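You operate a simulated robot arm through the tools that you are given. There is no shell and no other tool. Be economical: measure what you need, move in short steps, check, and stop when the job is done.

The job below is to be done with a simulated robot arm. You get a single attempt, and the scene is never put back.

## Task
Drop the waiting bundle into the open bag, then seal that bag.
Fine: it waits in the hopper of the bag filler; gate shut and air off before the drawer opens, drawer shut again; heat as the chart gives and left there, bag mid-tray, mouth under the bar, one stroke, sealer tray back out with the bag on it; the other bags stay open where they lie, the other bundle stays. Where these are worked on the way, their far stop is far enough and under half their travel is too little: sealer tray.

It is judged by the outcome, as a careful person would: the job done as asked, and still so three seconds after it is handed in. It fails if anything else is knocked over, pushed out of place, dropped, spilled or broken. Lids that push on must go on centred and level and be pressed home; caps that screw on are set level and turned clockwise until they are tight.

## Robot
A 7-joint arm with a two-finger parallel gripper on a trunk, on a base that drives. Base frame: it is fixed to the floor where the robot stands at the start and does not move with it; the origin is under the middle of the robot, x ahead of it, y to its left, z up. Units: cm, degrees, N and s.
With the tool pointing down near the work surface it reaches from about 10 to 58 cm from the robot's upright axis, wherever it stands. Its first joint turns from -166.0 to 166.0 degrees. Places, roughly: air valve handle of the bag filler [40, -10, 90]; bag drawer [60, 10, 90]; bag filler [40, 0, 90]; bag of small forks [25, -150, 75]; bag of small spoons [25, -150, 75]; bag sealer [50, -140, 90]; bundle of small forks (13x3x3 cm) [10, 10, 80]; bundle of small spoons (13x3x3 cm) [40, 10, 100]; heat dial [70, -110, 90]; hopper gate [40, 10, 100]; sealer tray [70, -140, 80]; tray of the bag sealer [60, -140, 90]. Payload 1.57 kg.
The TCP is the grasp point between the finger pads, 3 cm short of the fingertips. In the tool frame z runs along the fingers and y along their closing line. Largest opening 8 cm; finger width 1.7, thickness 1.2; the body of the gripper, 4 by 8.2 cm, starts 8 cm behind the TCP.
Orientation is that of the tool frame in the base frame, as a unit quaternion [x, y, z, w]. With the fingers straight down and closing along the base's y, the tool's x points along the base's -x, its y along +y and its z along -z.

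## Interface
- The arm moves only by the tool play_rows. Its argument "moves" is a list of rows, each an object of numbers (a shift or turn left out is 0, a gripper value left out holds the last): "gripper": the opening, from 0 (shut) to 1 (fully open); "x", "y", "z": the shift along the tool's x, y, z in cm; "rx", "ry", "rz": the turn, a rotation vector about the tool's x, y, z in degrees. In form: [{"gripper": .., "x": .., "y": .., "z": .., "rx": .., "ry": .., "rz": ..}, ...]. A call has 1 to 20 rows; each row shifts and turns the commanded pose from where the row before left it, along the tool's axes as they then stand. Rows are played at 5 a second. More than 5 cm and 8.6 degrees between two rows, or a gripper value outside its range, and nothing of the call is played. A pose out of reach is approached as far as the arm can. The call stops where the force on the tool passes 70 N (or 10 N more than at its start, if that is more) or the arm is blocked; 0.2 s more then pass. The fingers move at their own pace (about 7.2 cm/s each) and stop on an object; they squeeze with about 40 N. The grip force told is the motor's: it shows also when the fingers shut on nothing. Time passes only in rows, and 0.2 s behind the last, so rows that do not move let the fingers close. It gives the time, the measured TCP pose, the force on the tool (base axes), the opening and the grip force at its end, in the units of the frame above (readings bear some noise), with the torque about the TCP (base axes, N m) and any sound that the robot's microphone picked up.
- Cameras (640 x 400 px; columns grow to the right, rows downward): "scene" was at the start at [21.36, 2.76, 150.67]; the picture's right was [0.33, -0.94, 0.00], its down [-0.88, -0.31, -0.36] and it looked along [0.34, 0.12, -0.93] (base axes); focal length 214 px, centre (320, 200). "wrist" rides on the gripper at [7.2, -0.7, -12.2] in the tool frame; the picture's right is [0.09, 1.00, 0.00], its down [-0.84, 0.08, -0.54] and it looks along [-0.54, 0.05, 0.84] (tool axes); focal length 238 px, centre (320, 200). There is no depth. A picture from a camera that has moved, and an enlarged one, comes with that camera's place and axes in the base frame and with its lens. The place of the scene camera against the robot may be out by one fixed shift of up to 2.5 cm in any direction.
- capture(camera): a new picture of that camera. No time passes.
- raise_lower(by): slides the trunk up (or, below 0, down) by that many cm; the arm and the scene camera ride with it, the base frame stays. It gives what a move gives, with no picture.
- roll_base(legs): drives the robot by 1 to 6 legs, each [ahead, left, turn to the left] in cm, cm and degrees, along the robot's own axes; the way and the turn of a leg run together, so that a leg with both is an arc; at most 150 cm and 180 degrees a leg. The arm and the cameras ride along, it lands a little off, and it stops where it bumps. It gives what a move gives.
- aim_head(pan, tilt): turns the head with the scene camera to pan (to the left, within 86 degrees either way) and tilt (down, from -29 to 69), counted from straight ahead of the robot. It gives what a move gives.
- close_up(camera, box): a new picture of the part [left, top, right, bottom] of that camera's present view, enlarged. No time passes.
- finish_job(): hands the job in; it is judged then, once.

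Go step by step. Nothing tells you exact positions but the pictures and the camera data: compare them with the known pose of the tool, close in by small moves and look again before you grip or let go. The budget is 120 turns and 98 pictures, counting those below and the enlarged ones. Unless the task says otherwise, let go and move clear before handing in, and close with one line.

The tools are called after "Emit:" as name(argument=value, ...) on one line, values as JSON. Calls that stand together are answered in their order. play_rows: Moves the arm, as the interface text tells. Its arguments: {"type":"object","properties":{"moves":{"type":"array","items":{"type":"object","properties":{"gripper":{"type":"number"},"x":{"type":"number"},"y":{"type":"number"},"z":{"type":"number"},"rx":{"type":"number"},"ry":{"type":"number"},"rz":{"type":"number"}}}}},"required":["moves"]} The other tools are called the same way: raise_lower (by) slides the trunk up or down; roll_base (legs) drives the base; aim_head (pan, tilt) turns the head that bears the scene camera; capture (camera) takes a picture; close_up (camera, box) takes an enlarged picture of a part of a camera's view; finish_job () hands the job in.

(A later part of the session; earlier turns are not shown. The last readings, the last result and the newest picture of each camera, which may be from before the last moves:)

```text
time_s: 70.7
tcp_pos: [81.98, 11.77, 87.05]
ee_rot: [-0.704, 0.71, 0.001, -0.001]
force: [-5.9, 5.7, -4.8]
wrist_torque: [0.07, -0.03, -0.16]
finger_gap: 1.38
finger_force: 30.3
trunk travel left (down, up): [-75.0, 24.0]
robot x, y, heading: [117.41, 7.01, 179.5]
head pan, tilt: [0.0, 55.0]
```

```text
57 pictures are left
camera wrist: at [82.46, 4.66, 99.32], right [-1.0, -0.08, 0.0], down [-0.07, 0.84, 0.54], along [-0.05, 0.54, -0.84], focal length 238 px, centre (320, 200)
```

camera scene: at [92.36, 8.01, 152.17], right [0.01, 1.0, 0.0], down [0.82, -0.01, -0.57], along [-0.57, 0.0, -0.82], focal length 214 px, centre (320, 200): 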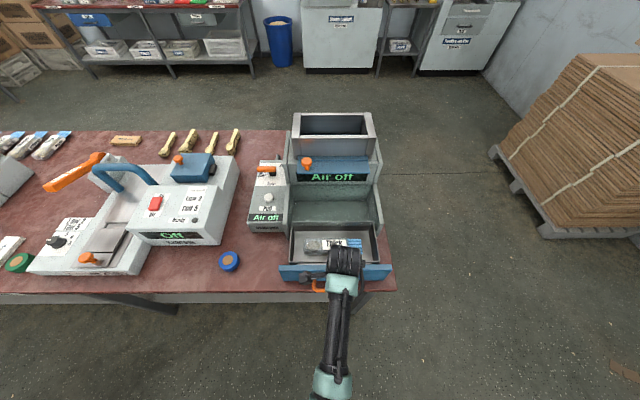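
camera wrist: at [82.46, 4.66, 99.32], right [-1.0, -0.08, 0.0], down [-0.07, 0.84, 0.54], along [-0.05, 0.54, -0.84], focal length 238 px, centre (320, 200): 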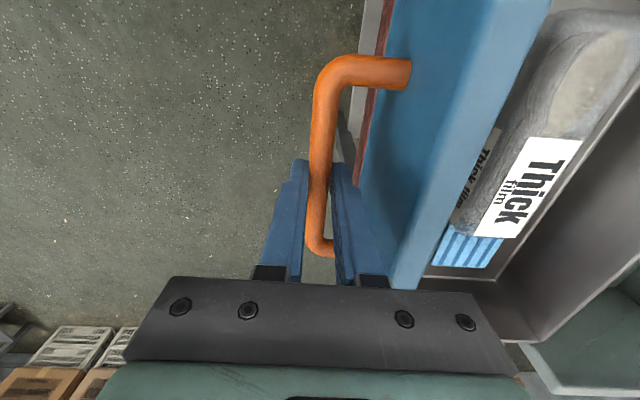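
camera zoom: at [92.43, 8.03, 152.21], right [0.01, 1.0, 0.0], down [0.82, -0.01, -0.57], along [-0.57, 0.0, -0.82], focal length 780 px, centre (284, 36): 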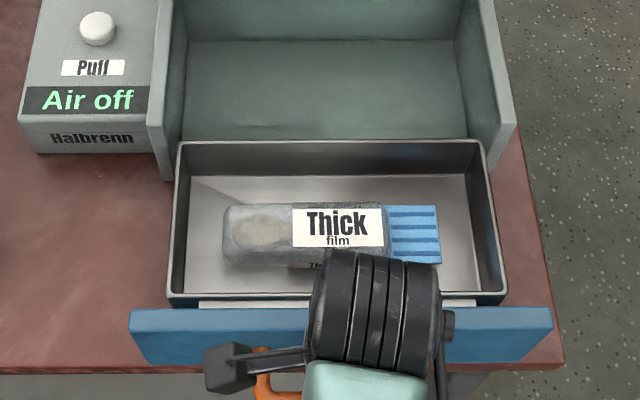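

The bag lies along y with its blue ribbed mouth toward +y. I'll let go, rise straight up and look at it from above.

Emit:
play_rows(moves=[{"gripper": 0.4}, {}, {"z": -4}, {"z": -4}, {"z": -4}, {"z": -4}, {"y": 4, "gripper": 0.9}, {"y": 4}, {"y": 2}, {}])

Emit:
capture(camera="wrist")

Emit:
capture(camera="scene")

```text
time_s: 72.9
tcp_pos: [72.27, 11.64, 94.76]
ee_rot: [-0.704, 0.71, 0.0, -0.001]
force: [-0.1, 0.4, 0.2]
wrist_torque: [-0.01, 0.0, 0.03]
finger_gap: 7.2
finger_force: 0.2
out of reach, approached as far as the arm can: row 5, 6
trunk travel left (down, up): [-75.0, 24.0]
robot x, y, heading: [117.57, 6.91, 179.8]
head pan, tilt: [0.0, 55.0]
```

```text
56 pictures are left
camera wrist: at [72.72, 4.6, 106.98], right [-1.0, -0.09, 0.0], down [-0.07, 0.84, 0.54], along [-0.05, 0.54, -0.84], focal length 238 px, centre (320, 200)
```

wrist: 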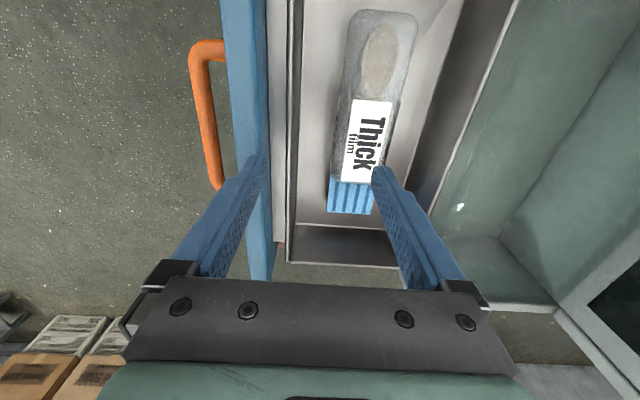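

```text
55 pictures are left
camera scene: at [92.54, 7.95, 152.22], right [0.01, 1.0, 0.0], down [0.82, -0.01, -0.57], along [-0.57, 0.0, -0.82], focal length 214 px, centre (320, 200)
```

scene: 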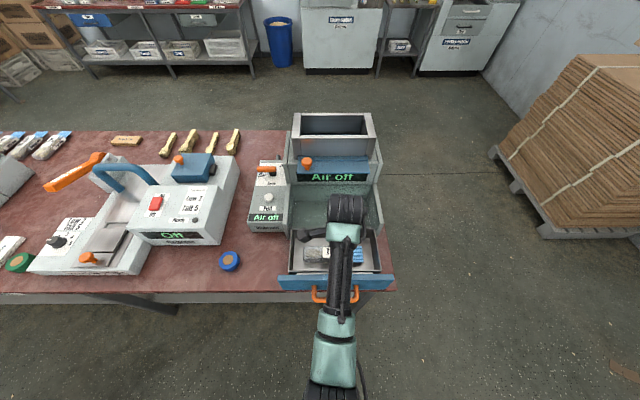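

The bag's centre is at about (67.9, 9.8), 5 cm wide. I'll move above it with fingers closing along x, and check once more lower down.

Emit:
play_rows(moves=[{"y": 2.2, "x": 1}, {"y": 2.2, "x": 1.1}, {"z": 3}, {}])

Emit:
capture(camera="wrist")

```text
time_s: 73.9
tcp_pos: [67.68, 9.75, 91.85]
ee_rot: [-0.705, 0.71, 0.001, 0.0]
force: [-0.3, 0.0, 0.2]
wrist_torque: [-0.03, 0.04, -0.02]
finger_gap: 7.19
finger_force: 0.0
trunk travel left (down, up): [-75.0, 24.0]
robot x, y, heading: [117.55, 6.54, 179.7]
head pan, tilt: [0.0, 55.0]
```

```text
54 pictures are left
camera wrist: at [68.05, 2.65, 104.1], right [-1.0, -0.09, 0.0], down [-0.07, 0.84, 0.54], along [-0.05, 0.54, -0.84], focal length 238 px, centre (320, 200)
```

wrist: 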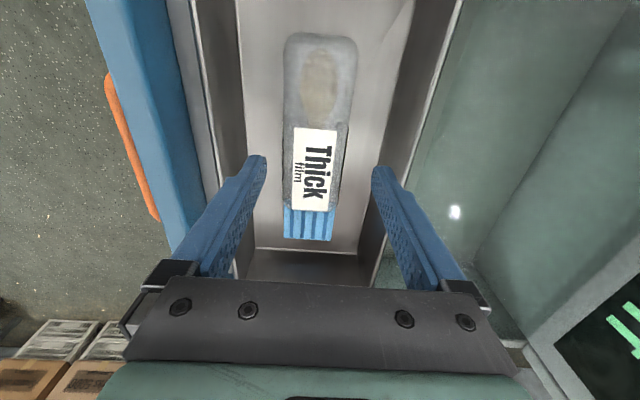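

Aligned with the bag. I'll lower in small steps and grip.

Emit:
play_rows(moves=[{"z": 3}, {"z": 1.5}, {"z": 1}, {}])

Emit:
capture(camera="wrist")

```text
time_s: 74.9
tcp_pos: [67.58, 9.84, 86.41]
ee_rot: [-0.705, 0.709, 0.001, 0.0]
force: [0.3, -0.7, -0.1]
wrist_torque: [0.01, -0.01, 0.0]
finger_gap: 7.21
finger_force: 0.0
trunk travel left (down, up): [-75.0, 24.0]
robot x, y, heading: [117.81, 7.01, 179.5]
head pan, tilt: [0.0, 55.0]
```

```text
53 pictures are left
camera wrist: at [68.01, 2.68, 98.69], right [-1.0, -0.09, 0.0], down [-0.07, 0.84, 0.54], along [-0.05, 0.54, -0.84], focal length 238 px, centre (320, 200)
```

wrist: 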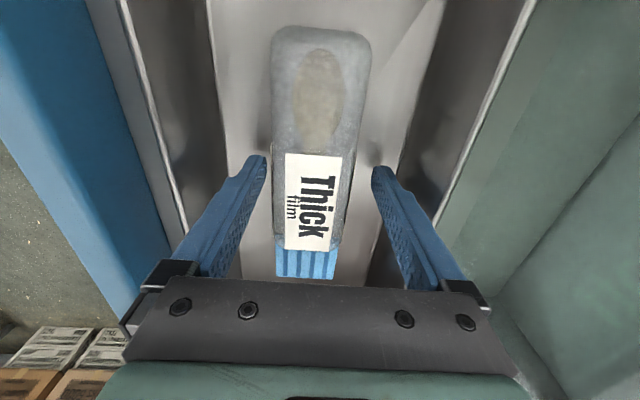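

Emit:
play_rows(moves=[{"z": 0.6}, {"z": 0.6}, {}])

Emit:
capture(camera="wrist")

```text
time_s: 75.7
tcp_pos: [67.76, 9.81, 85.15]
ee_rot: [-0.704, 0.71, -0.001, 0.0]
force: [1.0, 0.4, 1.1]
wrist_torque: [0.0, 0.0, 0.01]
finger_gap: 7.21
finger_force: 0.1
trunk travel left (down, up): [-75.0, 24.0]
robot x, y, heading: [117.17, 6.82, 179.4]
head pan, tilt: [0.0, 55.0]
```

```text
52 pictures are left
camera wrist: at [68.12, 2.63, 97.5], right [-1.0, -0.09, 0.0], down [-0.07, 0.84, 0.54], along [-0.05, 0.54, -0.84], focal length 238 px, centre (320, 200)
```

wrist: 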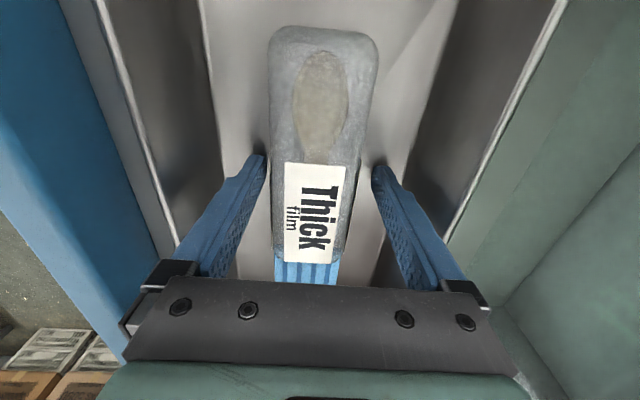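

The fingertips are just above the drawer floor, straddling the bag. Closing.

Emit:
play_rows(moves=[{"gripper": 0.0}, {}, {}, {}])

Emit:
play_rows(moves=[{"z": -1}, {"z": -2}, {"z": -2}, {"z": -2}, {}])

Emit:
capture(camera="wrist")

```text
time_s: 76.7
tcp_pos: [67.79, 9.77, 85.35]
ee_rot: [-0.705, 0.709, 0.0, 0.0]
force: [1.0, -0.3, 0.1]
wrist_torque: [0.02, -0.01, -0.01]
finger_gap: 5.26
finger_force: 39.9
trunk travel left (down, up): [-75.0, 24.0]
robot x, y, heading: [117.84, 6.71, 179.7]
head pan, tilt: [0.0, 55.0]
```

```text
time_s: 77.9
tcp_pos: [67.77, 9.73, 92.21]
ee_rot: [-0.705, 0.709, 0.0, 0.0]
force: [0.0, 0.2, 0.1]
wrist_torque: [-0.04, 0.0, 0.01]
finger_gap: 0.02
finger_force: 21.0
trunk travel left (down, up): [-75.0, 24.0]
robot x, y, heading: [117.6, 7.08, 179.6]
head pan, tilt: [0.0, 55.0]
```

```text
51 pictures are left
camera wrist: at [68.11, 2.59, 104.36], right [-1.0, -0.09, 0.0], down [-0.07, 0.84, 0.54], along [-0.05, 0.54, -0.84], focal length 238 px, centre (320, 200)
```

wrist: 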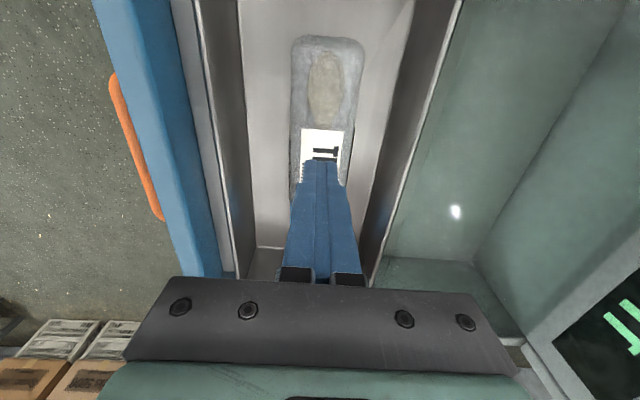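

The grip slipped off the rounded top; the bag is unmoved. I'll open, go lower until near floor contact, and try again.

Emit:
play_rows(moves=[{"gripper": 0.9}, {}, {}, {"z": 3}, {"z": 3}, {"z": 1}, {"z": 0.5}, {"z": 0.5}, {"z": 0.5}, {}])

Emit:
capture(camera="wrist")

```text
time_s: 79.9
tcp_pos: [66.28, 9.89, 85.33]
ee_rot: [-0.704, 0.71, 0.013, -0.012]
force: [-0.9, -0.9, 31.2]
wrist_torque: [-0.06, -1.51, -0.03]
finger_gap: 7.15
finger_force: 0.0
trunk travel left (down, up): [-75.0, 24.0]
robot x, y, heading: [117.38, 6.73, 179.5]
head pan, tilt: [0.0, 55.0]
stopped in row 9: the force on the tool passed its limit at 75 N (the readings are from after the stop); the commanded pose is now the measured one
```

```text
50 pictures are left
camera wrist: at [67.06, 2.65, 97.43], right [-1.0, -0.08, 0.03], down [-0.05, 0.84, 0.55], along [-0.07, 0.54, -0.84], focal length 238 px, centre (320, 200)
```

wrist: 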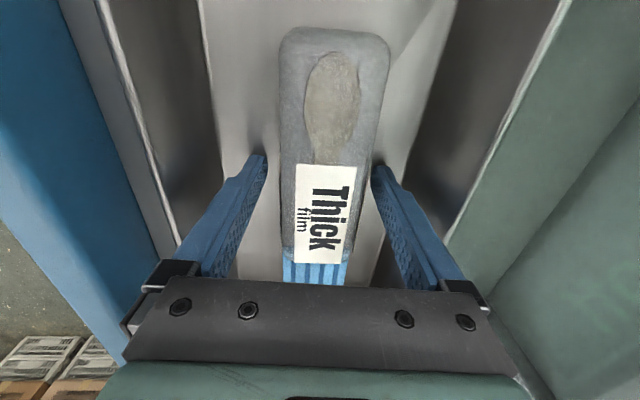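

The +x finger met the floor (fingertip z≈82), so the earlier height was about right and the bag top is z≈85.5. I'll rise, undo the 2° tilt, recentre on the bag and check.

Emit:
play_rows(moves=[{"z": -2}, {"z": -2, "rx": 2}, {"y": -1.4, "x": 0.6}, {}])

Emit:
capture(camera="wrist")

Emit:
close_up(camera="scene", box=[250, 190, 410, 300])

```text
time_s: 80.9
tcp_pos: [68.25, 9.1, 88.82]
ee_rot: [-0.704, 0.71, -0.005, 0.004]
force: [0.0, -0.5, -0.1]
wrist_torque: [0.05, 0.0, -0.04]
finger_gap: 7.21
finger_force: 0.0
trunk travel left (down, up): [-75.0, 24.0]
robot x, y, heading: [117.83, 7.0, 179.8]
head pan, tilt: [0.0, 55.0]
```

```text
49 pictures are left
camera wrist: at [68.49, 2.08, 101.15], right [-1.0, -0.08, -0.01], down [-0.08, 0.84, 0.54], along [-0.04, 0.54, -0.84], focal length 238 px, centre (320, 200)
```

wrist: 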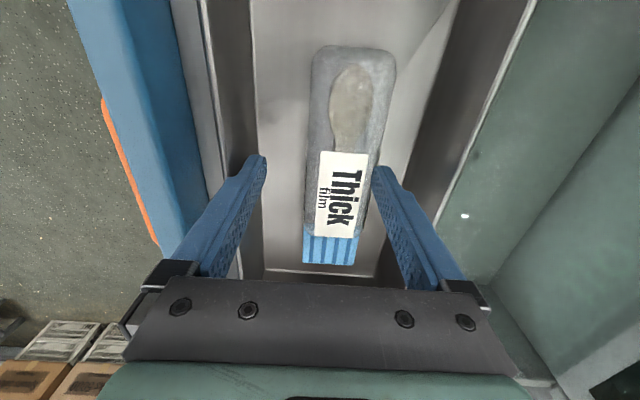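

```text
3.64 times, centred on (330, 245) of scene
camera zoom: at [92.49, 7.97, 152.2], right [0.01, 1.0, 0.0], down [0.82, -0.01, -0.57], along [-0.57, 0.0, -0.82], focal length 780 px, centre (284, 36)
```

zoom: 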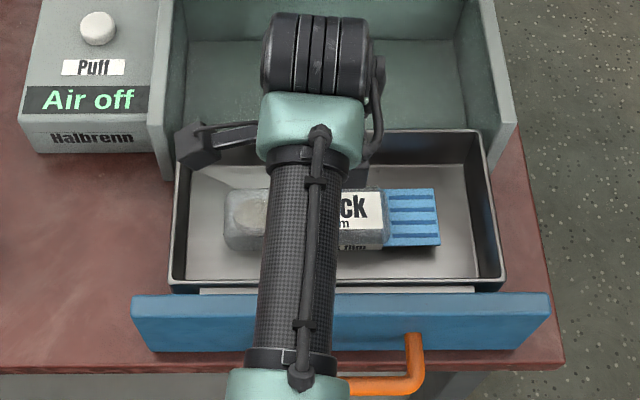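

The bag shifted a bit with the drawer; its centre is now x≈66.2. I'll recentre, straighten the tilt, lower to just above the floor, grip, and lift slowly.

Emit:
play_rows(moves=[{"y": 1, "rx": -0.7}, {"y": 1.05}, {"z": 1.5}, {"z": 1.2}, {"z": 0.7}, {}, {"gripper": 0}, {}, {}, {}, {}])

Emit:
capture(camera="wrist")

Emit:
close_up(camera="scene", box=[250, 190, 410, 300])

```text
time_s: 83.3
tcp_pos: [66.05, 9.2, 85.27]
ee_rot: [-0.705, 0.709, 0.001, 0.001]
force: [-0.3, 0.1, 0.8]
wrist_torque: [0.05, 0.05, 0.0]
finger_gap: 5.26
finger_force: 40.0
trunk travel left (down, up): [-75.0, 24.0]
robot x, y, heading: [117.61, 7.13, 179.4]
head pan, tilt: [0.0, 55.0]
```

```text
47 pictures are left
camera wrist: at [66.45, 2.14, 97.51], right [-1.0, -0.08, 0.0], down [-0.07, 0.84, 0.54], along [-0.05, 0.54, -0.84], focal length 238 px, centre (320, 200)
```

wrist: 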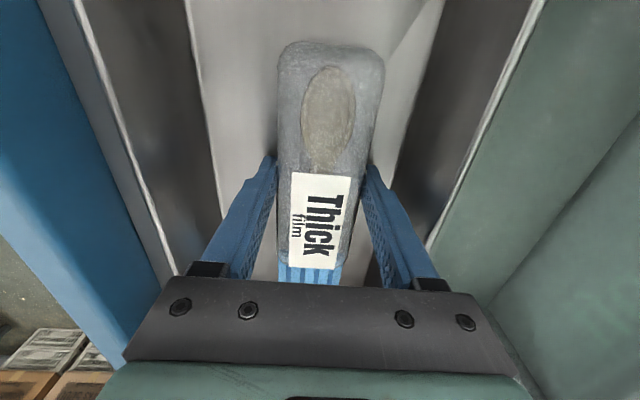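

```text
3.64 times, centred on (330, 245) of scene
camera zoom: at [92.53, 7.96, 152.21], right [0.01, 1.0, 0.0], down [0.82, -0.01, -0.57], along [-0.57, 0.0, -0.82], focal length 780 px, centre (284, 36)
```

zoom: 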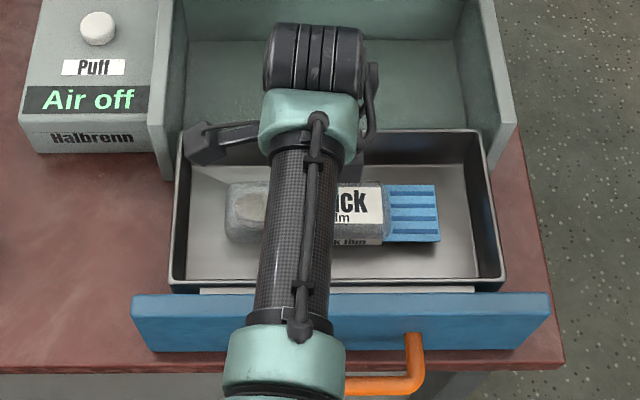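

Emit:
play_rows(moves=[{"z": -0.2}, {"z": -0.3}, {"z": -0.3}, {}])

Emit:
close_up(camera="wrist", box=[160, 30, 480, 300])

```text
time_s: 84.3
tcp_pos: [66.2, 9.34, 86.14]
ee_rot: [-0.705, 0.71, 0.002, 0.001]
force: [-0.8, 0.0, -1.0]
wrist_torque: [0.01, 0.03, 0.01]
finger_gap: 5.27
finger_force: 39.9
trunk travel left (down, up): [-75.0, 24.0]
robot x, y, heading: [117.61, 7.35, 179.7]
head pan, tilt: [0.0, 55.0]
```

```text
1.48 times, centred on (320, 165) of wrist
camera zoom: at [66.61, 2.06, 98.3], right [-1.0, -0.09, 0.0], down [-0.07, 0.84, 0.54], along [-0.05, 0.54, -0.84], focal length 353 px, centre (320, 252)
```

zoom: 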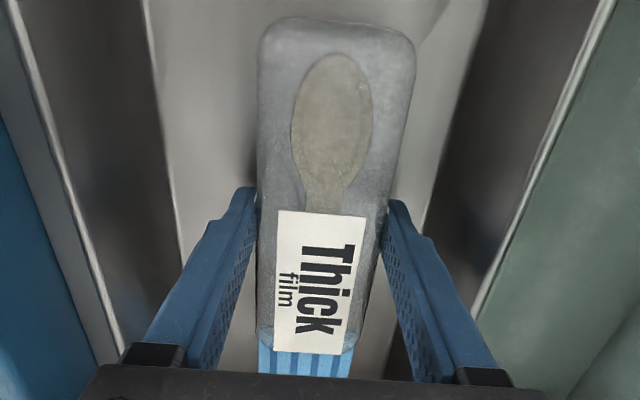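

The bag is rising with the gripper. I'll keep lifting slowly.

Emit:
play_rows(moves=[{"z": -0.4}, {"z": -0.5}, {"z": -0.5}, {"z": -0.5}, {"z": -0.5}, {"z": -0.5}, {"z": -0.5}, {"z": -0.5}, {}])

Emit:
capture(camera="wrist")

```text
time_s: 86.3
tcp_pos: [66.16, 9.16, 89.98]
ee_rot: [-0.705, 0.709, 0.0, 0.001]
force: [0.5, -0.6, -0.1]
wrist_torque: [0.0, -0.02, 0.0]
finger_gap: 5.24
finger_force: 39.9
trunk travel left (down, up): [-75.0, 24.0]
robot x, y, heading: [117.91, 6.61, 179.5]
head pan, tilt: [0.0, 55.0]
```

```text
44 pictures are left
camera wrist: at [66.59, 2.1, 102.27], right [-1.0, -0.08, 0.0], down [-0.07, 0.84, 0.54], along [-0.05, 0.54, -0.84], focal length 238 px, centre (320, 200)
```

wrist: 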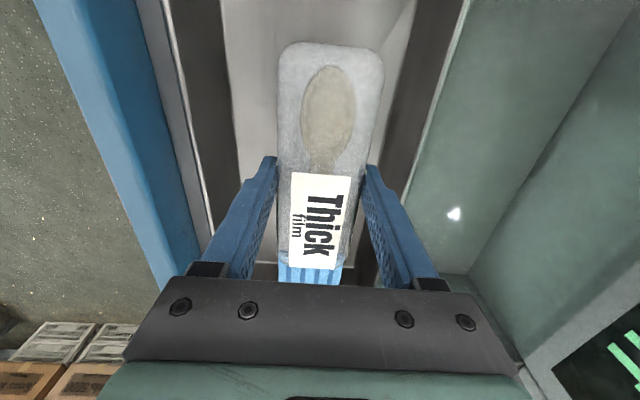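

The bag is held firmly. I'll raise it clear, back away from the table, and drive left (−y) to the sealer; the drawer I'll shut on return with an empty hand.

Emit:
play_rows(moves=[{"z": -1}, {"z": -1.5}, {"z": -2}, {"z": -2}, {"z": -2}, {}])

Emit:
roll_base(legs=[[-25, 0, 0], [0, 145, 0]])

Emit:
aim_head(pan=0, tilt=45)

Emit:
capture(camera="scene")

```text
time_s: 87.7
tcp_pos: [66.06, 9.2, 98.6]
ee_rot: [-0.705, 0.709, 0.001, 0.0]
force: [-0.3, 0.3, 0.6]
wrist_torque: [-0.01, 0.0, 0.01]
finger_gap: 5.24
finger_force: 39.8
trunk travel left (down, up): [-75.0, 24.0]
robot x, y, heading: [117.52, 7.08, 179.2]
head pan, tilt: [0.0, 55.0]
```

```text
time_s: 96.3
tcp_pos: [88.03, -134.14, 98.68]
ee_rot: [-0.691, 0.723, 0.001, 0.001]
force: [0.4, -0.2, -0.1]
wrist_torque: [0.02, 0.01, -0.01]
finger_gap: 5.26
finger_force: 39.3
trunk travel left (down, up): [-75.0, 24.0]
robot x, y, heading: [139.39, -138.25, 177.6]
head pan, tilt: [0.0, 55.0]
```

```text
time_s: 97.0
tcp_pos: [88.0, -134.08, 98.62]
ee_rot: [-0.692, 0.722, 0.0, 0.001]
force: [-0.1, 0.5, 0.2]
wrist_torque: [-0.04, -0.01, -0.03]
finger_gap: 5.28
finger_force: 40.5
trunk travel left (down, up): [-75.0, 24.0]
robot x, y, heading: [139.52, -138.17, 177.7]
head pan, tilt: [0.0, 45.0]
```

```text
43 pictures are left
camera scene: at [113.45, -136.37, 153.55], right [0.04, 1.0, 0.0], down [0.71, -0.03, -0.71], along [-0.71, 0.03, -0.71], focal length 214 px, centre (320, 200)
```

scene: 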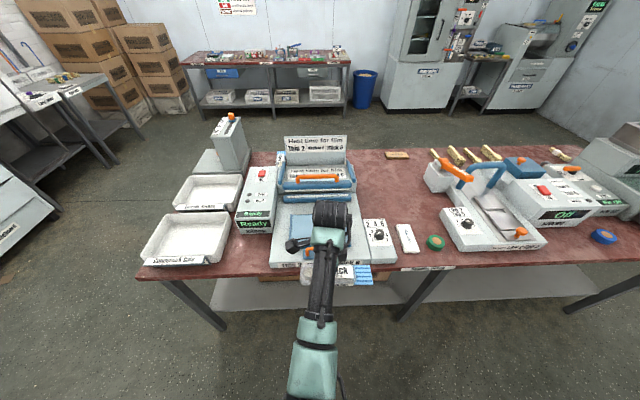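

The sealer is straight ahead with the chart at the back. Zooming in.

Emit:
close_up(camera="scene", box=[230, 125, 430, 285])

Emit:
close_up(camera="scene", box=[275, 130, 355, 200])

Emit:
close_up(camera="scene", box=[350, 205, 450, 275])

```text
2.50 times, centred on (330, 205) of scene
camera zoom: at [113.45, -136.37, 153.55], right [0.04, 1.0, 0.0], down [0.71, -0.03, -0.71], along [-0.71, 0.03, -0.71], focal length 536 px, centre (295, 188)
```

zoom: 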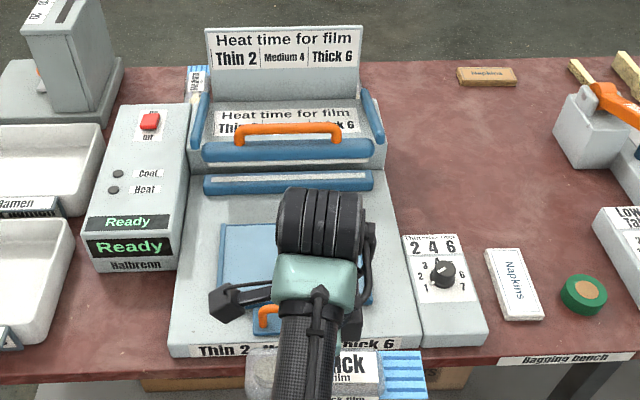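

```text
5.71 times, centred on (315, 165) of scene
camera zoom: at [113.45, -136.37, 153.55], right [0.04, 1.0, 0.0], down [0.71, -0.03, -0.71], along [-0.71, 0.03, -0.71], focal length 1226 px, centre (349, 400)
```

zoom: 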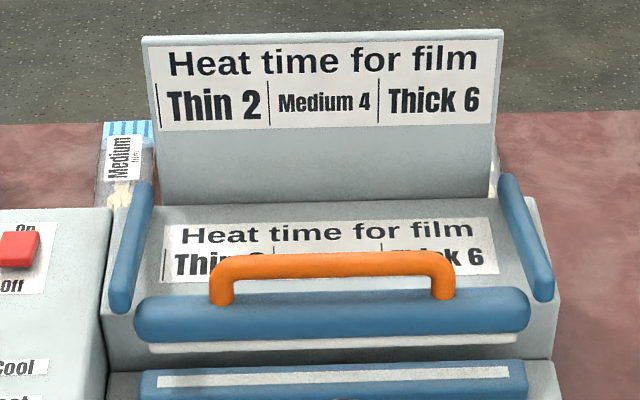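

```text
5.71 times, centred on (400, 240) of scene
camera zoom: at [113.45, -136.37, 153.55], right [0.04, 1.0, 0.0], down [0.71, -0.03, -0.71], along [-0.71, 0.03, -0.71], focal length 1226 px, centre (-137, -29)
```

zoom: 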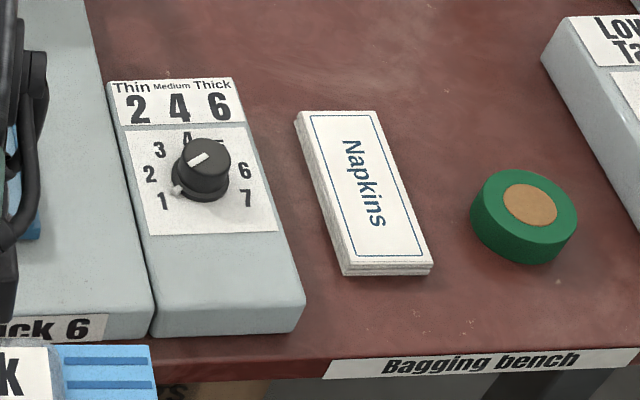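

The chart gives Thick → 6. The bag must lie along x on the blue tray with its mouth toward the bar (−x), so I'll turn the tool back 90°, drive ahead 20 and look.

Emit:
play_rows(moves=[{"rz": -8.2}, {"rz": -8.2}, {"rz": -8.2}, {"rz": -8.2}, {"rz": -8.2}, {"rz": -8.2}, {"rz": -8.2}, {"rz": -8.2}, {"rz": -8.2}, {"rz": -8.2}, {"rz": -7.5}, {}])

Emit:
roll_base(legs=[[0, 0, 2.2], [17, 0, 0]])

Emit:
capture(camera="wrist")

Emit:
capture(camera="scene")

```text
time_s: 99.7
tcp_pos: [87.96, -134.16, 98.6]
ee_rot: [1.0, -0.025, 0.0, -0.001]
force: [0.4, 0.7, -0.7]
wrist_torque: [0.01, 0.04, 0.0]
finger_gap: 5.25
finger_force: 40.1
trunk travel left (down, up): [-75.0, 24.0]
robot x, y, heading: [139.57, -138.33, 177.3]
head pan, tilt: [0.0, 45.0]
```

```text
time_s: 101.5
tcp_pos: [70.88, -136.1, 98.58]
ee_rot: [1.0, -0.006, 0.0, -0.001]
force: [-0.4, -0.9, -1.2]
wrist_torque: [0.01, 0.01, 0.03]
finger_gap: 5.26
finger_force: 39.5
trunk travel left (down, up): [-75.0, 24.0]
robot x, y, heading: [122.45, -138.25, 179.8]
head pan, tilt: [0.0, 45.0]
```

```text
39 pictures are left
camera wrist: at [77.87, -135.46, 110.77], right [0.08, -1.0, 0.0], down [-0.84, -0.07, 0.54], along [-0.54, -0.04, -0.84], focal length 238 px, centre (320, 200)
```

wrist: 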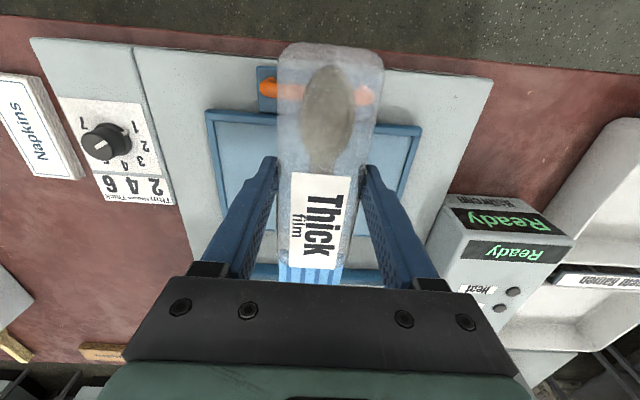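

```text
38 pictures are left
camera scene: at [96.37, -137.29, 153.54], right [0.0, 1.0, 0.0], down [0.71, 0.0, -0.71], along [-0.71, 0.0, -0.71], focal length 214 px, centre (320, 200)
```

scene: 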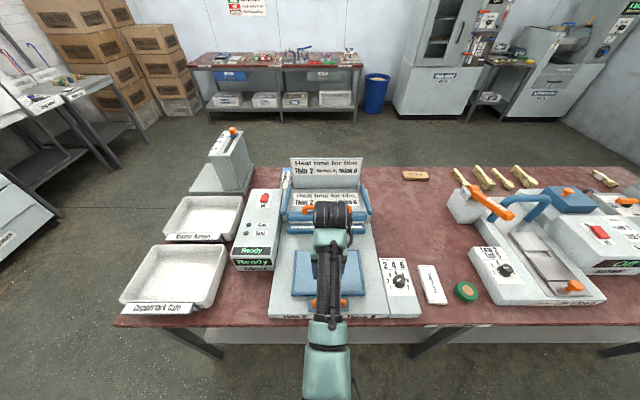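

The tray spans about x 54.5–71.3, y centre −135.5; the bag centre is ~2 cm mouthward of the TCP. I'll move the TCP to (64.9, −135.5) and lower partway.

Emit:
play_rows(moves=[{"x": -3, "y": -0.6}, {"x": -3, "rz": -0.7}, {"z": 2}, {"z": 2}, {"z": 2}, {"z": 1.5}, {}])

Emit:
capture(camera="wrist")

Emit:
close_up(camera="scene", box=[260, 200, 400, 330])

```text
time_s: 103.1
tcp_pos: [64.82, -135.44, 90.88]
ee_rot: [1.0, 0.0, 0.0, -0.001]
force: [-0.1, 0.1, -0.4]
wrist_torque: [0.03, 0.01, -0.02]
finger_gap: 5.27
finger_force: 40.5
trunk travel left (down, up): [-75.0, 24.0]
robot x, y, heading: [122.76, -138.06, 179.7]
head pan, tilt: [0.0, 45.0]
```

```text
37 pictures are left
camera wrist: at [71.78, -134.69, 103.07], right [0.09, -1.0, 0.0], down [-0.84, -0.08, 0.54], along [-0.54, -0.05, -0.84], focal length 238 px, centre (320, 200)
```

wrist: 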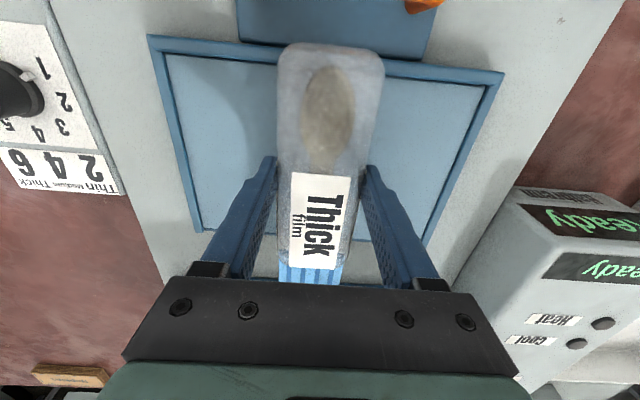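

```text
3.08 times, centred on (330, 265) of scene
camera zoom: at [96.43, -137.29, 153.55], right [0.0, 1.0, 0.0], down [0.71, 0.0, -0.71], along [-0.71, 0.0, -0.71], focal length 660 px, centre (289, 0)
```

zoom: 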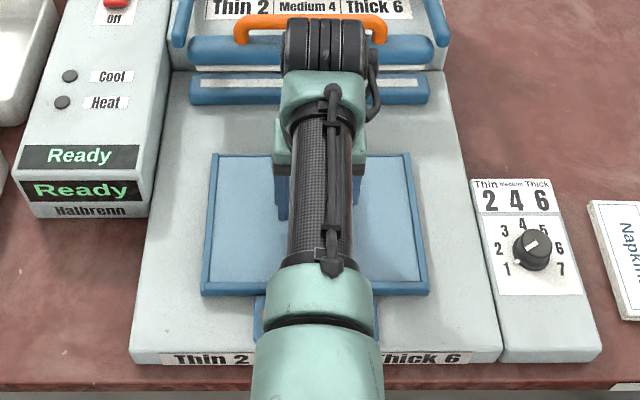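

The tray rim is at z≈85.6 and the bag is centred on it. I'll lower gently until it touches.

Emit:
play_rows(moves=[{"z": 1}, {"z": 0.6}, {"z": 0.4}, {}])

Emit:
play_rows(moves=[{"z": 0.3}, {"z": 0.3}, {}])

```text
time_s: 104.1
tcp_pos: [64.75, -135.38, 89.24]
ee_rot: [1.0, -0.001, -0.003, -0.001]
force: [-1.3, -1.4, 16.6]
wrist_torque: [-0.08, -1.04, -0.05]
finger_gap: 5.29
finger_force: 39.4
trunk travel left (down, up): [-75.0, 24.0]
robot x, y, heading: [122.46, -138.39, 179.8]
head pan, tilt: [0.0, 45.0]
```

```text
time_s: 104.9
tcp_pos: [64.83, -135.36, 88.78]
ee_rot: [1.0, 0.0, -0.005, -0.001]
force: [-5.3, -2.8, 21.1]
wrist_torque: [-0.14, -0.32, -0.02]
finger_gap: 5.27
finger_force: 40.4
trunk travel left (down, up): [-75.0, 24.0]
robot x, y, heading: [122.7, -138.16, 179.5]
head pan, tilt: [0.0, 45.0]
```

The torque shows the bag's closed end touches the front rim (x≈71). I'll lift, shift 1.8 cm toward the bar and lower again.

Emit:
play_rows(moves=[{"z": -1}, {"z": -1}, {"x": -1.8}, {"z": 0.8}, {"z": 0.5}, {"z": 0.4}, {}])

Emit:
capture(camera="wrist")

```text
time_s: 106.5
tcp_pos: [63.11, -135.51, 88.82]
ee_rot: [1.0, 0.0, -0.001, -0.001]
force: [0.3, 0.4, -0.8]
wrist_torque: [0.01, 0.05, 0.0]
finger_gap: 5.26
finger_force: 40.4
trunk travel left (down, up): [-75.0, 24.0]
robot x, y, heading: [122.46, -138.41, 180.0]
head pan, tilt: [0.0, 45.0]
```

```text
35 pictures are left
camera wrist: at [70.07, -134.75, 101.02], right [0.09, -1.0, 0.0], down [-0.84, -0.08, 0.54], along [-0.54, -0.05, -0.84], focal length 238 px, centre (320, 200)
```

wrist: 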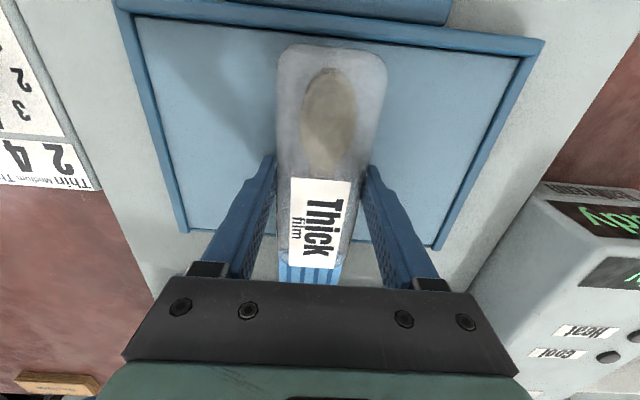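

The closed end is now inside the rim. Lowering further.

Emit:
play_rows(moves=[{"z": 0.4}, {"z": 0.3}, {}])

Emit:
play_rows(moves=[{"z": 0.3}, {"z": 0.2}, {}])

```text
time_s: 107.3
tcp_pos: [62.95, -135.41, 88.35]
ee_rot: [1.0, 0.0, -0.003, -0.001]
force: [-1.6, -3.2, 16.2]
wrist_torque: [-0.12, 1.18, 0.18]
finger_gap: 5.26
finger_force: 39.3
trunk travel left (down, up): [-75.0, 24.0]
robot x, y, heading: [122.52, -138.32, 179.9]
head pan, tilt: [0.0, 45.0]
```

```text
time_s: 108.1
tcp_pos: [62.78, -135.46, 88.29]
ee_rot: [1.0, 0.0, -0.008, -0.001]
force: [1.7, -0.7, 39.3]
wrist_torque: [-1.0, -0.36, 0.35]
finger_gap: 5.29
finger_force: 40.0
trunk travel left (down, up): [-75.0, 24.0]
robot x, y, heading: [122.6, -138.44, 180.0]
head pan, tilt: [0.0, 45.0]
```

The bag rests on the tray floor. I'll ease off and release, opening only enough to clear.

Emit:
play_rows(moves=[{"z": -0.3}, {"gripper": 0.72}, {}, {}, {"z": -0.5}, {"z": -1.5}, {"z": -3}, {"z": -4}, {"z": -4}, {}])

Emit:
capture(camera="wrist")

```text
time_s: 110.3
tcp_pos: [62.9, -135.54, 100.79]
ee_rot: [1.0, 0.0, 0.0, 0.0]
force: [0.5, -0.3, -0.1]
wrist_torque: [0.03, -0.03, 0.01]
finger_gap: 5.77
finger_force: 0.0
trunk travel left (down, up): [-75.0, 24.0]
robot x, y, heading: [122.59, -138.42, 179.7]
head pan, tilt: [0.0, 45.0]
```

```text
34 pictures are left
camera wrist: at [69.93, -134.84, 113.11], right [0.09, -1.0, 0.0], down [-0.84, -0.08, 0.54], along [-0.54, -0.05, -0.84], focal length 238 px, centre (320, 200)
```

wrist: 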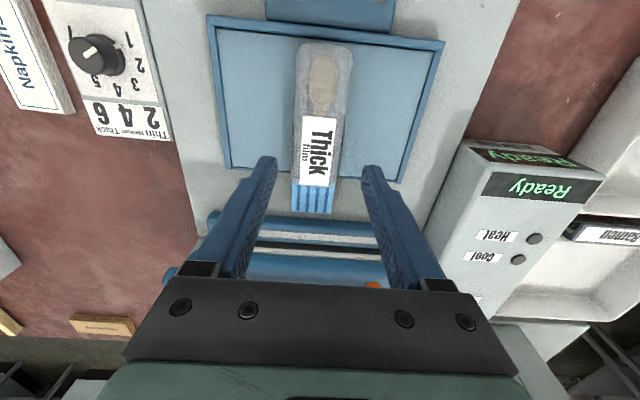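

The bag lies mid-tray with the mouth toward the bar. Next the heat dial, about (67.2, −112.8, 85): I'll drive right and ahead a bit, then hover over it.

Emit:
roll_base(legs=[[0, -22, 0], [8, 0, 0]])

```text
time_s: 112.7
tcp_pos: [55.09, -113.58, 100.72]
ee_rot: [1.0, 0.0, 0.0, 0.0]
force: [-0.4, 0.2, 1.0]
wrist_torque: [0.03, 0.01, 0.01]
finger_gap: 5.76
finger_force: 0.0
trunk travel left (down, up): [-75.0, 24.0]
robot x, y, heading: [114.76, -116.38, 179.6]
head pan, tilt: [0.0, 45.0]
```

Emit:
play_rows(moves=[{"x": 4, "gripper": 0.6}, {"x": 4}, {"x": 4, "y": -0.7}, {"z": 4}, {}])

Emit:
capture(camera="wrist")

Emit:
close_up(camera="wrist", box=[260, 80, 400, 180])

```text
time_s: 113.9
tcp_pos: [67.15, -112.8, 96.62]
ee_rot: [1.0, 0.0, -0.001, -0.002]
force: [-0.4, -0.2, 0.3]
wrist_torque: [0.04, 0.0, 0.01]
finger_gap: 4.82
finger_force: 0.0
out of reach, approached as far as the arm can: row 2
trunk travel left (down, up): [-75.0, 24.0]
robot x, y, heading: [114.84, -116.07, 179.7]
head pan, tilt: [0.0, 45.0]
```

```text
33 pictures are left
camera wrist: at [74.13, -112.05, 108.9], right [0.09, -1.0, 0.0], down [-0.84, -0.08, 0.54], along [-0.54, -0.05, -0.84], focal length 238 px, centre (320, 200)
```

wrist: 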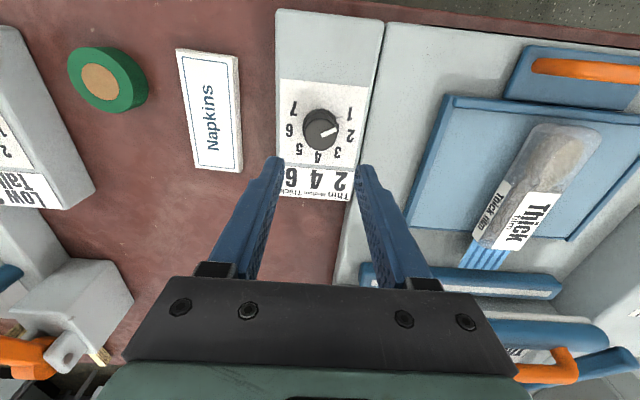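

```text
4.00 times, centred on (330, 130) of wrist
camera zoom: at [74.13, -112.05, 108.9], right [0.09, -1.0, 0.0], down [-0.84, -0.08, 0.54], along [-0.54, -0.05, -0.84], focal length 953 px, centre (280, 480)
```

zoom: 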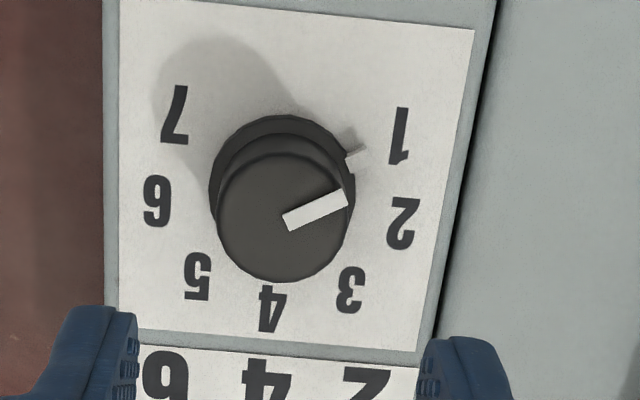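

The pointer is at 1 (about 40° per step); 6 is 200° clockwise from above. I'll do it in two grips: pre-turn −50°, lower, grip, and turn +100°.

Emit:
play_rows(moves=[{"x": -0.15, "rz": -8.33}, {"rz": -8.33}, {"rz": -8.33}, {"rz": -8.33}, {"rz": -8.33}, {"rz": -8.35}, {"z": 4}, {"z": 3}, {"z": 1.5}, {"z": 1.2}, {}])

Emit:
play_rows(moves=[{"gripper": 0}, {}, {}, {}])

```text
time_s: 116.3
tcp_pos: [67.08, -112.87, 87.05]
ee_rot: [0.906, 0.423, -0.001, 0.0]
force: [-0.7, -0.3, -0.6]
wrist_torque: [-0.01, -0.04, -0.03]
finger_gap: 4.79
finger_force: 0.1
trunk travel left (down, up): [-75.0, 24.0]
robot x, y, heading: [114.79, -116.02, 179.9]
head pan, tilt: [0.0, 45.0]
```

```text
time_s: 117.3
tcp_pos: [67.14, -112.95, 87.18]
ee_rot: [0.906, 0.423, 0.0, 0.0]
force: [0.3, -0.6, -3.0]
wrist_torque: [-0.16, 0.13, 0.01]
finger_gap: 3.72
finger_force: 43.1
trunk travel left (down, up): [-75.0, 24.0]
robot x, y, heading: [114.66, -116.53, 179.7]
head pan, tilt: [0.0, 45.0]
```

Emit:
play_rows(moves=[{"rz": 8.33}, {"rz": 8.33}, {"rz": 8.33}, {"rz": 8.33}, {"rz": 8.33}, {"rz": 8.33}, {"rz": 8.33}, {"rz": 8.33}, {"rz": 8.33}, {"rz": 8.33}, {"rz": 8.33}, {"rz": 8.37}, {}])

Emit:
play_rows(moves=[{"gripper": 0.62}, {}, {}, {"z": -3}, {"z": -3}, {"z": -2}, {}])

Emit:
capture(camera="wrist")

```text
time_s: 120.1
tcp_pos: [67.1, -112.67, 87.08]
ee_rot: [0.906, -0.424, 0.0, -0.002]
force: [10.4, 13.3, -15.4]
wrist_torque: [-0.01, -0.36, 0.04]
finger_gap: 3.72
finger_force: 43.2
trunk travel left (down, up): [-75.0, 24.0]
robot x, y, heading: [114.85, -116.46, 179.7]
head pan, tilt: [0.0, 45.0]
```

```text
time_s: 121.7
tcp_pos: [67.26, -112.87, 95.04]
ee_rot: [0.906, -0.423, 0.0, -0.001]
force: [-0.4, 0.3, 0.6]
wrist_torque: [0.0, 0.01, 0.0]
finger_gap: 4.96
finger_force: 0.0
trunk travel left (down, up): [-75.0, 24.0]
robot x, y, heading: [114.34, -116.04, 179.8]
head pan, tilt: [0.0, 45.0]
```

```text
31 pictures are left
camera wrist: at [72.15, -117.99, 107.36], right [-0.7, -0.71, 0.0], down [-0.6, 0.59, 0.54], along [-0.39, 0.38, -0.84], focal length 238 px, centre (320, 200)
```

wrist: 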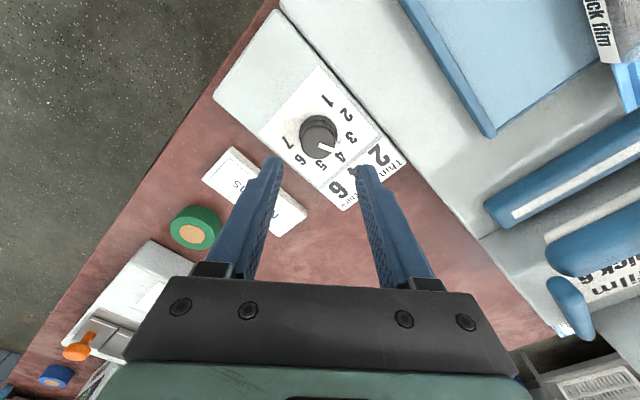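

The pointer is about midway 3–4, as expected. Second grip and turn by another 100°.

Emit:
play_rows(moves=[{"rz": -8.33}, {"rz": -8.33}, {"rz": -8.33}, {"rz": -8.33}, {"rz": -8.33}, {"rz": -8.33}, {"rz": -8.33}, {"rz": -8.33}, {"rz": -8.33}, {"rz": -8.33}, {"rz": -8.33}, {"rz": -8.37}, {"z": 3}, {"z": 3}, {"z": 2}, {}, {"gripper": 0}, {}, {}, {}])

Emit:
play_rows(moves=[{"rz": 8.33}, {"rz": 8.33}, {"rz": 8.33}, {"rz": 8.33}, {"rz": 8.33}, {"rz": 8.33}, {"rz": 8.33}, {"rz": 8.33}, {"rz": 8.33}, {"rz": 8.33}, {"rz": 8.33}, {"rz": 8.37}, {}, {"gripper": 0.62}, {}, {}, {"z": -3}, {"z": -3}, {"z": -2}, {}])

Emit:
play_rows(moves=[{"rz": -8.33}, {"rz": -8.33}, {"rz": -8.33}, {"rz": -8.33}, {"rz": -8.33}, {"rz": -8.35}, {}])

Emit:
close_up(camera="wrist", box=[260, 80, 400, 180])

```text
time_s: 125.9
tcp_pos: [66.99, -112.97, 87.26]
ee_rot: [0.906, 0.423, 0.0, 0.0]
force: [14.9, -10.4, 10.8]
wrist_torque: [-0.56, -0.31, -0.05]
finger_gap: 3.58
finger_force: 42.9
trunk travel left (down, up): [-75.0, 24.0]
robot x, y, heading: [114.8, -116.34, 179.7]
head pan, tilt: [0.0, 45.0]
```

```text
time_s: 130.1
tcp_pos: [66.96, -112.84, 95.13]
ee_rot: [0.906, -0.423, -0.001, 0.0]
force: [0.3, -0.3, -0.4]
wrist_torque: [-0.01, -0.03, -0.01]
finger_gap: 4.96
finger_force: 0.0
trunk travel left (down, up): [-75.0, 24.0]
robot x, y, heading: [114.67, -116.43, 179.8]
head pan, tilt: [0.0, 45.0]
```

```text
time_s: 131.7
tcp_pos: [66.94, -112.8, 95.07]
ee_rot: [1.0, 0.001, 0.0, -0.001]
force: [0.4, 0.3, 0.6]
wrist_torque: [0.0, 0.0, 0.0]
finger_gap: 4.95
finger_force: 0.1
trunk travel left (down, up): [-75.0, 24.0]
robot x, y, heading: [114.72, -116.3, 179.6]
head pan, tilt: [0.0, 45.0]
```

```text
4.00 times, centred on (330, 130) of wrist
camera zoom: at [73.96, -112.08, 107.31], right [0.09, -1.0, 0.0], down [-0.84, -0.08, 0.54], along [-0.54, -0.05, -0.84], focal length 953 px, centre (280, 480)
```

zoom: 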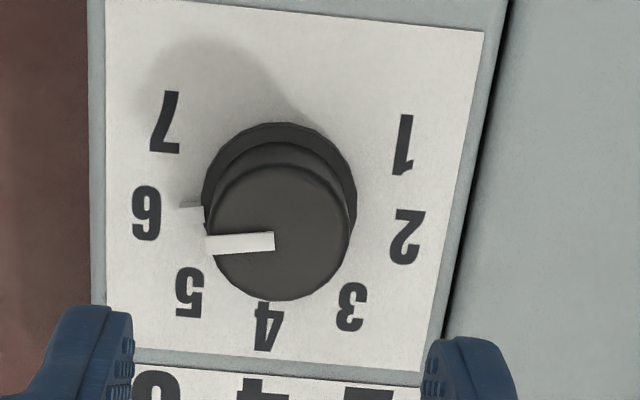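

The dial is exactly at 6. Now the tray handle (orange bar, about x 74.6, y −135, z 86): drive left, move over it and turn the fingers to close along x.

Emit:
roll_base(legs=[[0, 21, 0.3]])

Emit:
play_rows(moves=[{"x": 2.5, "gripper": 0.45}, {"x": 2.5}, {"x": 2.5}, {"rz": 8.2}, {"rz": 8.2}, {"rz": 8.2}, {"rz": 8.2}, {"rz": 8.2}, {"rz": 8.2}, {"rz": 8.2}, {"rz": 8.2}, {"rz": 8.2}, {"rz": 8.2}, {"rz": 8.0}, {}])

Emit:
capture(camera="wrist")

```text
time_s: 133.3
tcp_pos: [67.1, -133.54, 95.11]
ee_rot: [1.0, 0.006, -0.001, 0.0]
force: [-0.2, -0.3, 0.9]
wrist_torque: [-0.01, 0.02, 0.02]
finger_gap: 4.97
finger_force: 0.1
trunk travel left (down, up): [-75.0, 24.0]
robot x, y, heading: [114.67, -136.11, -179.6]
head pan, tilt: [0.0, 45.0]
```

```text
time_s: 136.5
tcp_pos: [74.53, -133.51, 95.21]
ee_rot: [0.71, -0.704, -0.001, 0.0]
force: [-0.3, 0.4, -0.7]
wrist_torque: [-0.01, 0.0, -0.01]
finger_gap: 3.6
finger_force: 0.0
trunk travel left (down, up): [-75.0, 24.0]
robot x, y, heading: [114.27, -136.61, -179.7]
head pan, tilt: [0.0, 45.0]
```

```text
29 pictures are left
camera wrist: at [75.03, -140.56, 107.36], right [-0.99, -0.1, 0.0], down [-0.08, 0.84, 0.54], along [-0.06, 0.54, -0.84], focal length 238 px, centre (320, 200)
```

wrist: 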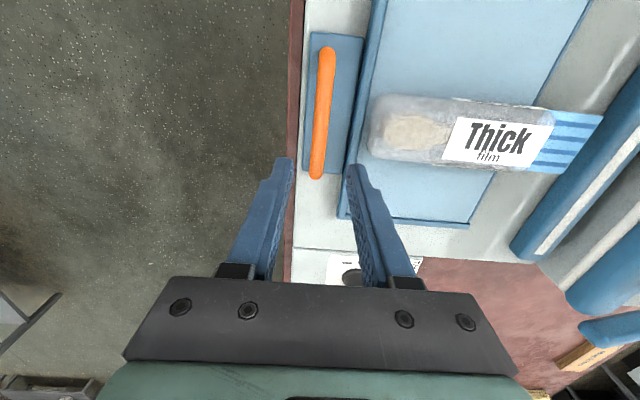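

The bar is at x≈74.2, y≈−135.8, close to the tray rim, so I'll narrow the fingers and come down to it.

Emit:
play_rows(moves=[{"gripper": 0.33, "x": 2.2, "y": 0.3}, {}, {"z": 3}, {"z": 2.5}, {"z": 1}, {}])

Emit:
capture(camera="wrist")

```text
time_s: 137.9
tcp_pos: [74.16, -135.62, 88.3]
ee_rot: [0.711, -0.703, -0.001, -0.001]
force: [0.0, -0.3, 0.5]
wrist_torque: [0.0, 0.01, -0.01]
finger_gap: 2.68
finger_force: 0.0
trunk travel left (down, up): [-75.0, 24.0]
robot x, y, heading: [114.69, -136.84, -179.7]
head pan, tilt: [0.0, 45.0]
```

```text
28 pictures are left
camera wrist: at [74.74, -142.7, 100.57], right [-0.99, -0.1, 0.0], down [-0.09, 0.84, 0.54], along [-0.06, 0.54, -0.84], focal length 238 px, centre (320, 200)
```

wrist: 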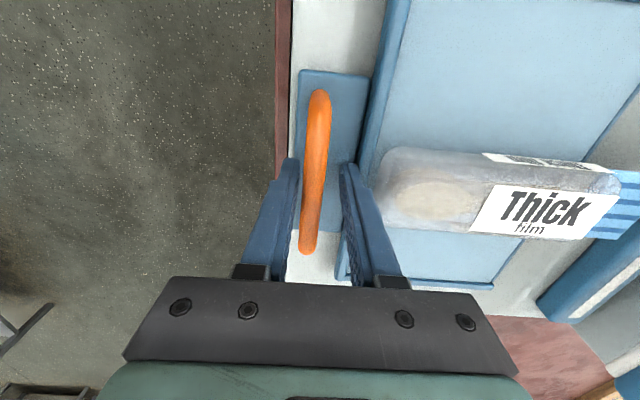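

Emit:
play_rows(moves=[{"z": 0.5}, {"gripper": 0}, {}, {}, {}])

Emit:
play_rows(moves=[{"y": 0.7}, {"y": 0.8}, {"y": 0.8}, {}])

Emit:
capture(camera="wrist")

```text
time_s: 139.1
tcp_pos: [74.07, -135.54, 88.12]
ee_rot: [0.71, -0.704, -0.003, 0.001]
force: [-1.7, 0.7, 17.7]
wrist_torque: [-0.1, 0.02, -0.36]
finger_gap: 1.17
finger_force: 29.1
trunk travel left (down, up): [-75.0, 24.0]
robot x, y, heading: [114.89, -136.56, -179.5]
head pan, tilt: [0.0, 45.0]
```

```text
time_s: 140.1
tcp_pos: [71.9, -135.54, 88.13]
ee_rot: [0.71, -0.704, -0.002, 0.0]
force: [-0.6, 5.1, 17.6]
wrist_torque: [-0.2, -0.3, -0.14]
finger_gap: 1.18
finger_force: 29.1
trunk travel left (down, up): [-75.0, 24.0]
robot x, y, heading: [114.82, -136.67, -179.7]
head pan, tilt: [0.0, 45.0]
```

```text
27 pictures are left
camera wrist: at [72.45, -142.71, 100.32], right [-0.99, -0.1, 0.0], down [-0.08, 0.84, 0.54], along [-0.06, 0.54, -0.84], focal length 238 px, centre (320, 200)
```

wrist: 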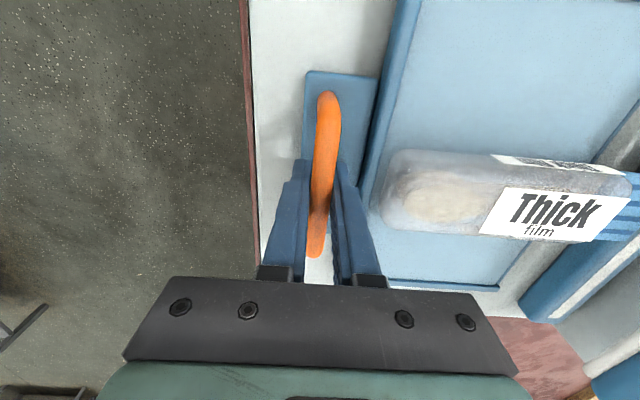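

The tray moves in with the bag on it. I'll push on slowly to the far stop.

Emit:
play_rows(moves=[{"y": 0.6, "z": -0.3}, {"y": 0.7}, {"y": 0.7}, {"y": 0.7}, {"y": 0.7}, {"y": 0.7}, {"y": 0.6}, {}])

Emit:
play_rows(moves=[{"y": 0.6}, {"y": 0.6}, {"y": 0.6}, {"y": 0.5}, {}])

Emit:
capture(camera="wrist")

```text
time_s: 141.9
tcp_pos: [67.66, -135.52, 88.29]
ee_rot: [0.709, -0.705, 0.004, -0.005]
force: [24.3, 10.8, -14.9]
wrist_torque: [0.05, 0.24, -0.29]
finger_gap: 1.17
finger_force: 29.2
trunk travel left (down, up): [-75.0, 24.0]
robot x, y, heading: [114.83, -136.51, -179.7]
head pan, tilt: [0.0, 45.0]
```

```text
time_s: 142.7
tcp_pos: [67.67, -135.76, 88.09]
ee_rot: [0.71, -0.704, 0.018, -0.02]
force: [33.5, 0.2, 34.6]
wrist_torque: [-0.14, 0.89, -0.18]
finger_gap: 1.24
finger_force: 29.4
trunk travel left (down, up): [-75.0, 24.0]
robot x, y, heading: [115.45, -136.43, -179.5]
head pan, tilt: [0.0, 45.0]
stopped in row 3: the force on the tool passed its limit at 72 N (the readings are from after the stop); the commanded pose is now the measured one
```

```text
26 pictures are left
camera wrist: at [67.48, -142.74, 100.43], right [-0.99, -0.1, -0.06], down [-0.12, 0.84, 0.54], along [-0.01, 0.54, -0.84], focal length 238 px, centre (320, 200)
```

wrist: 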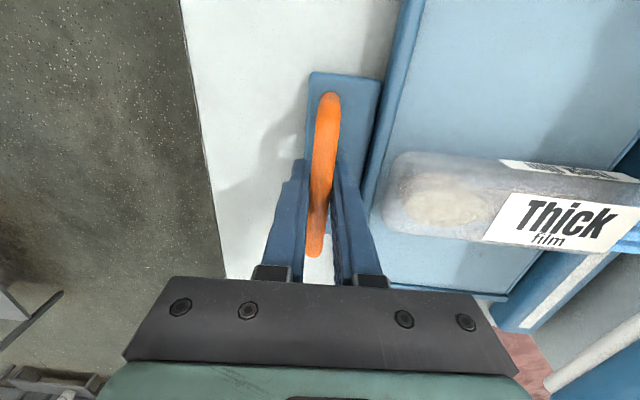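

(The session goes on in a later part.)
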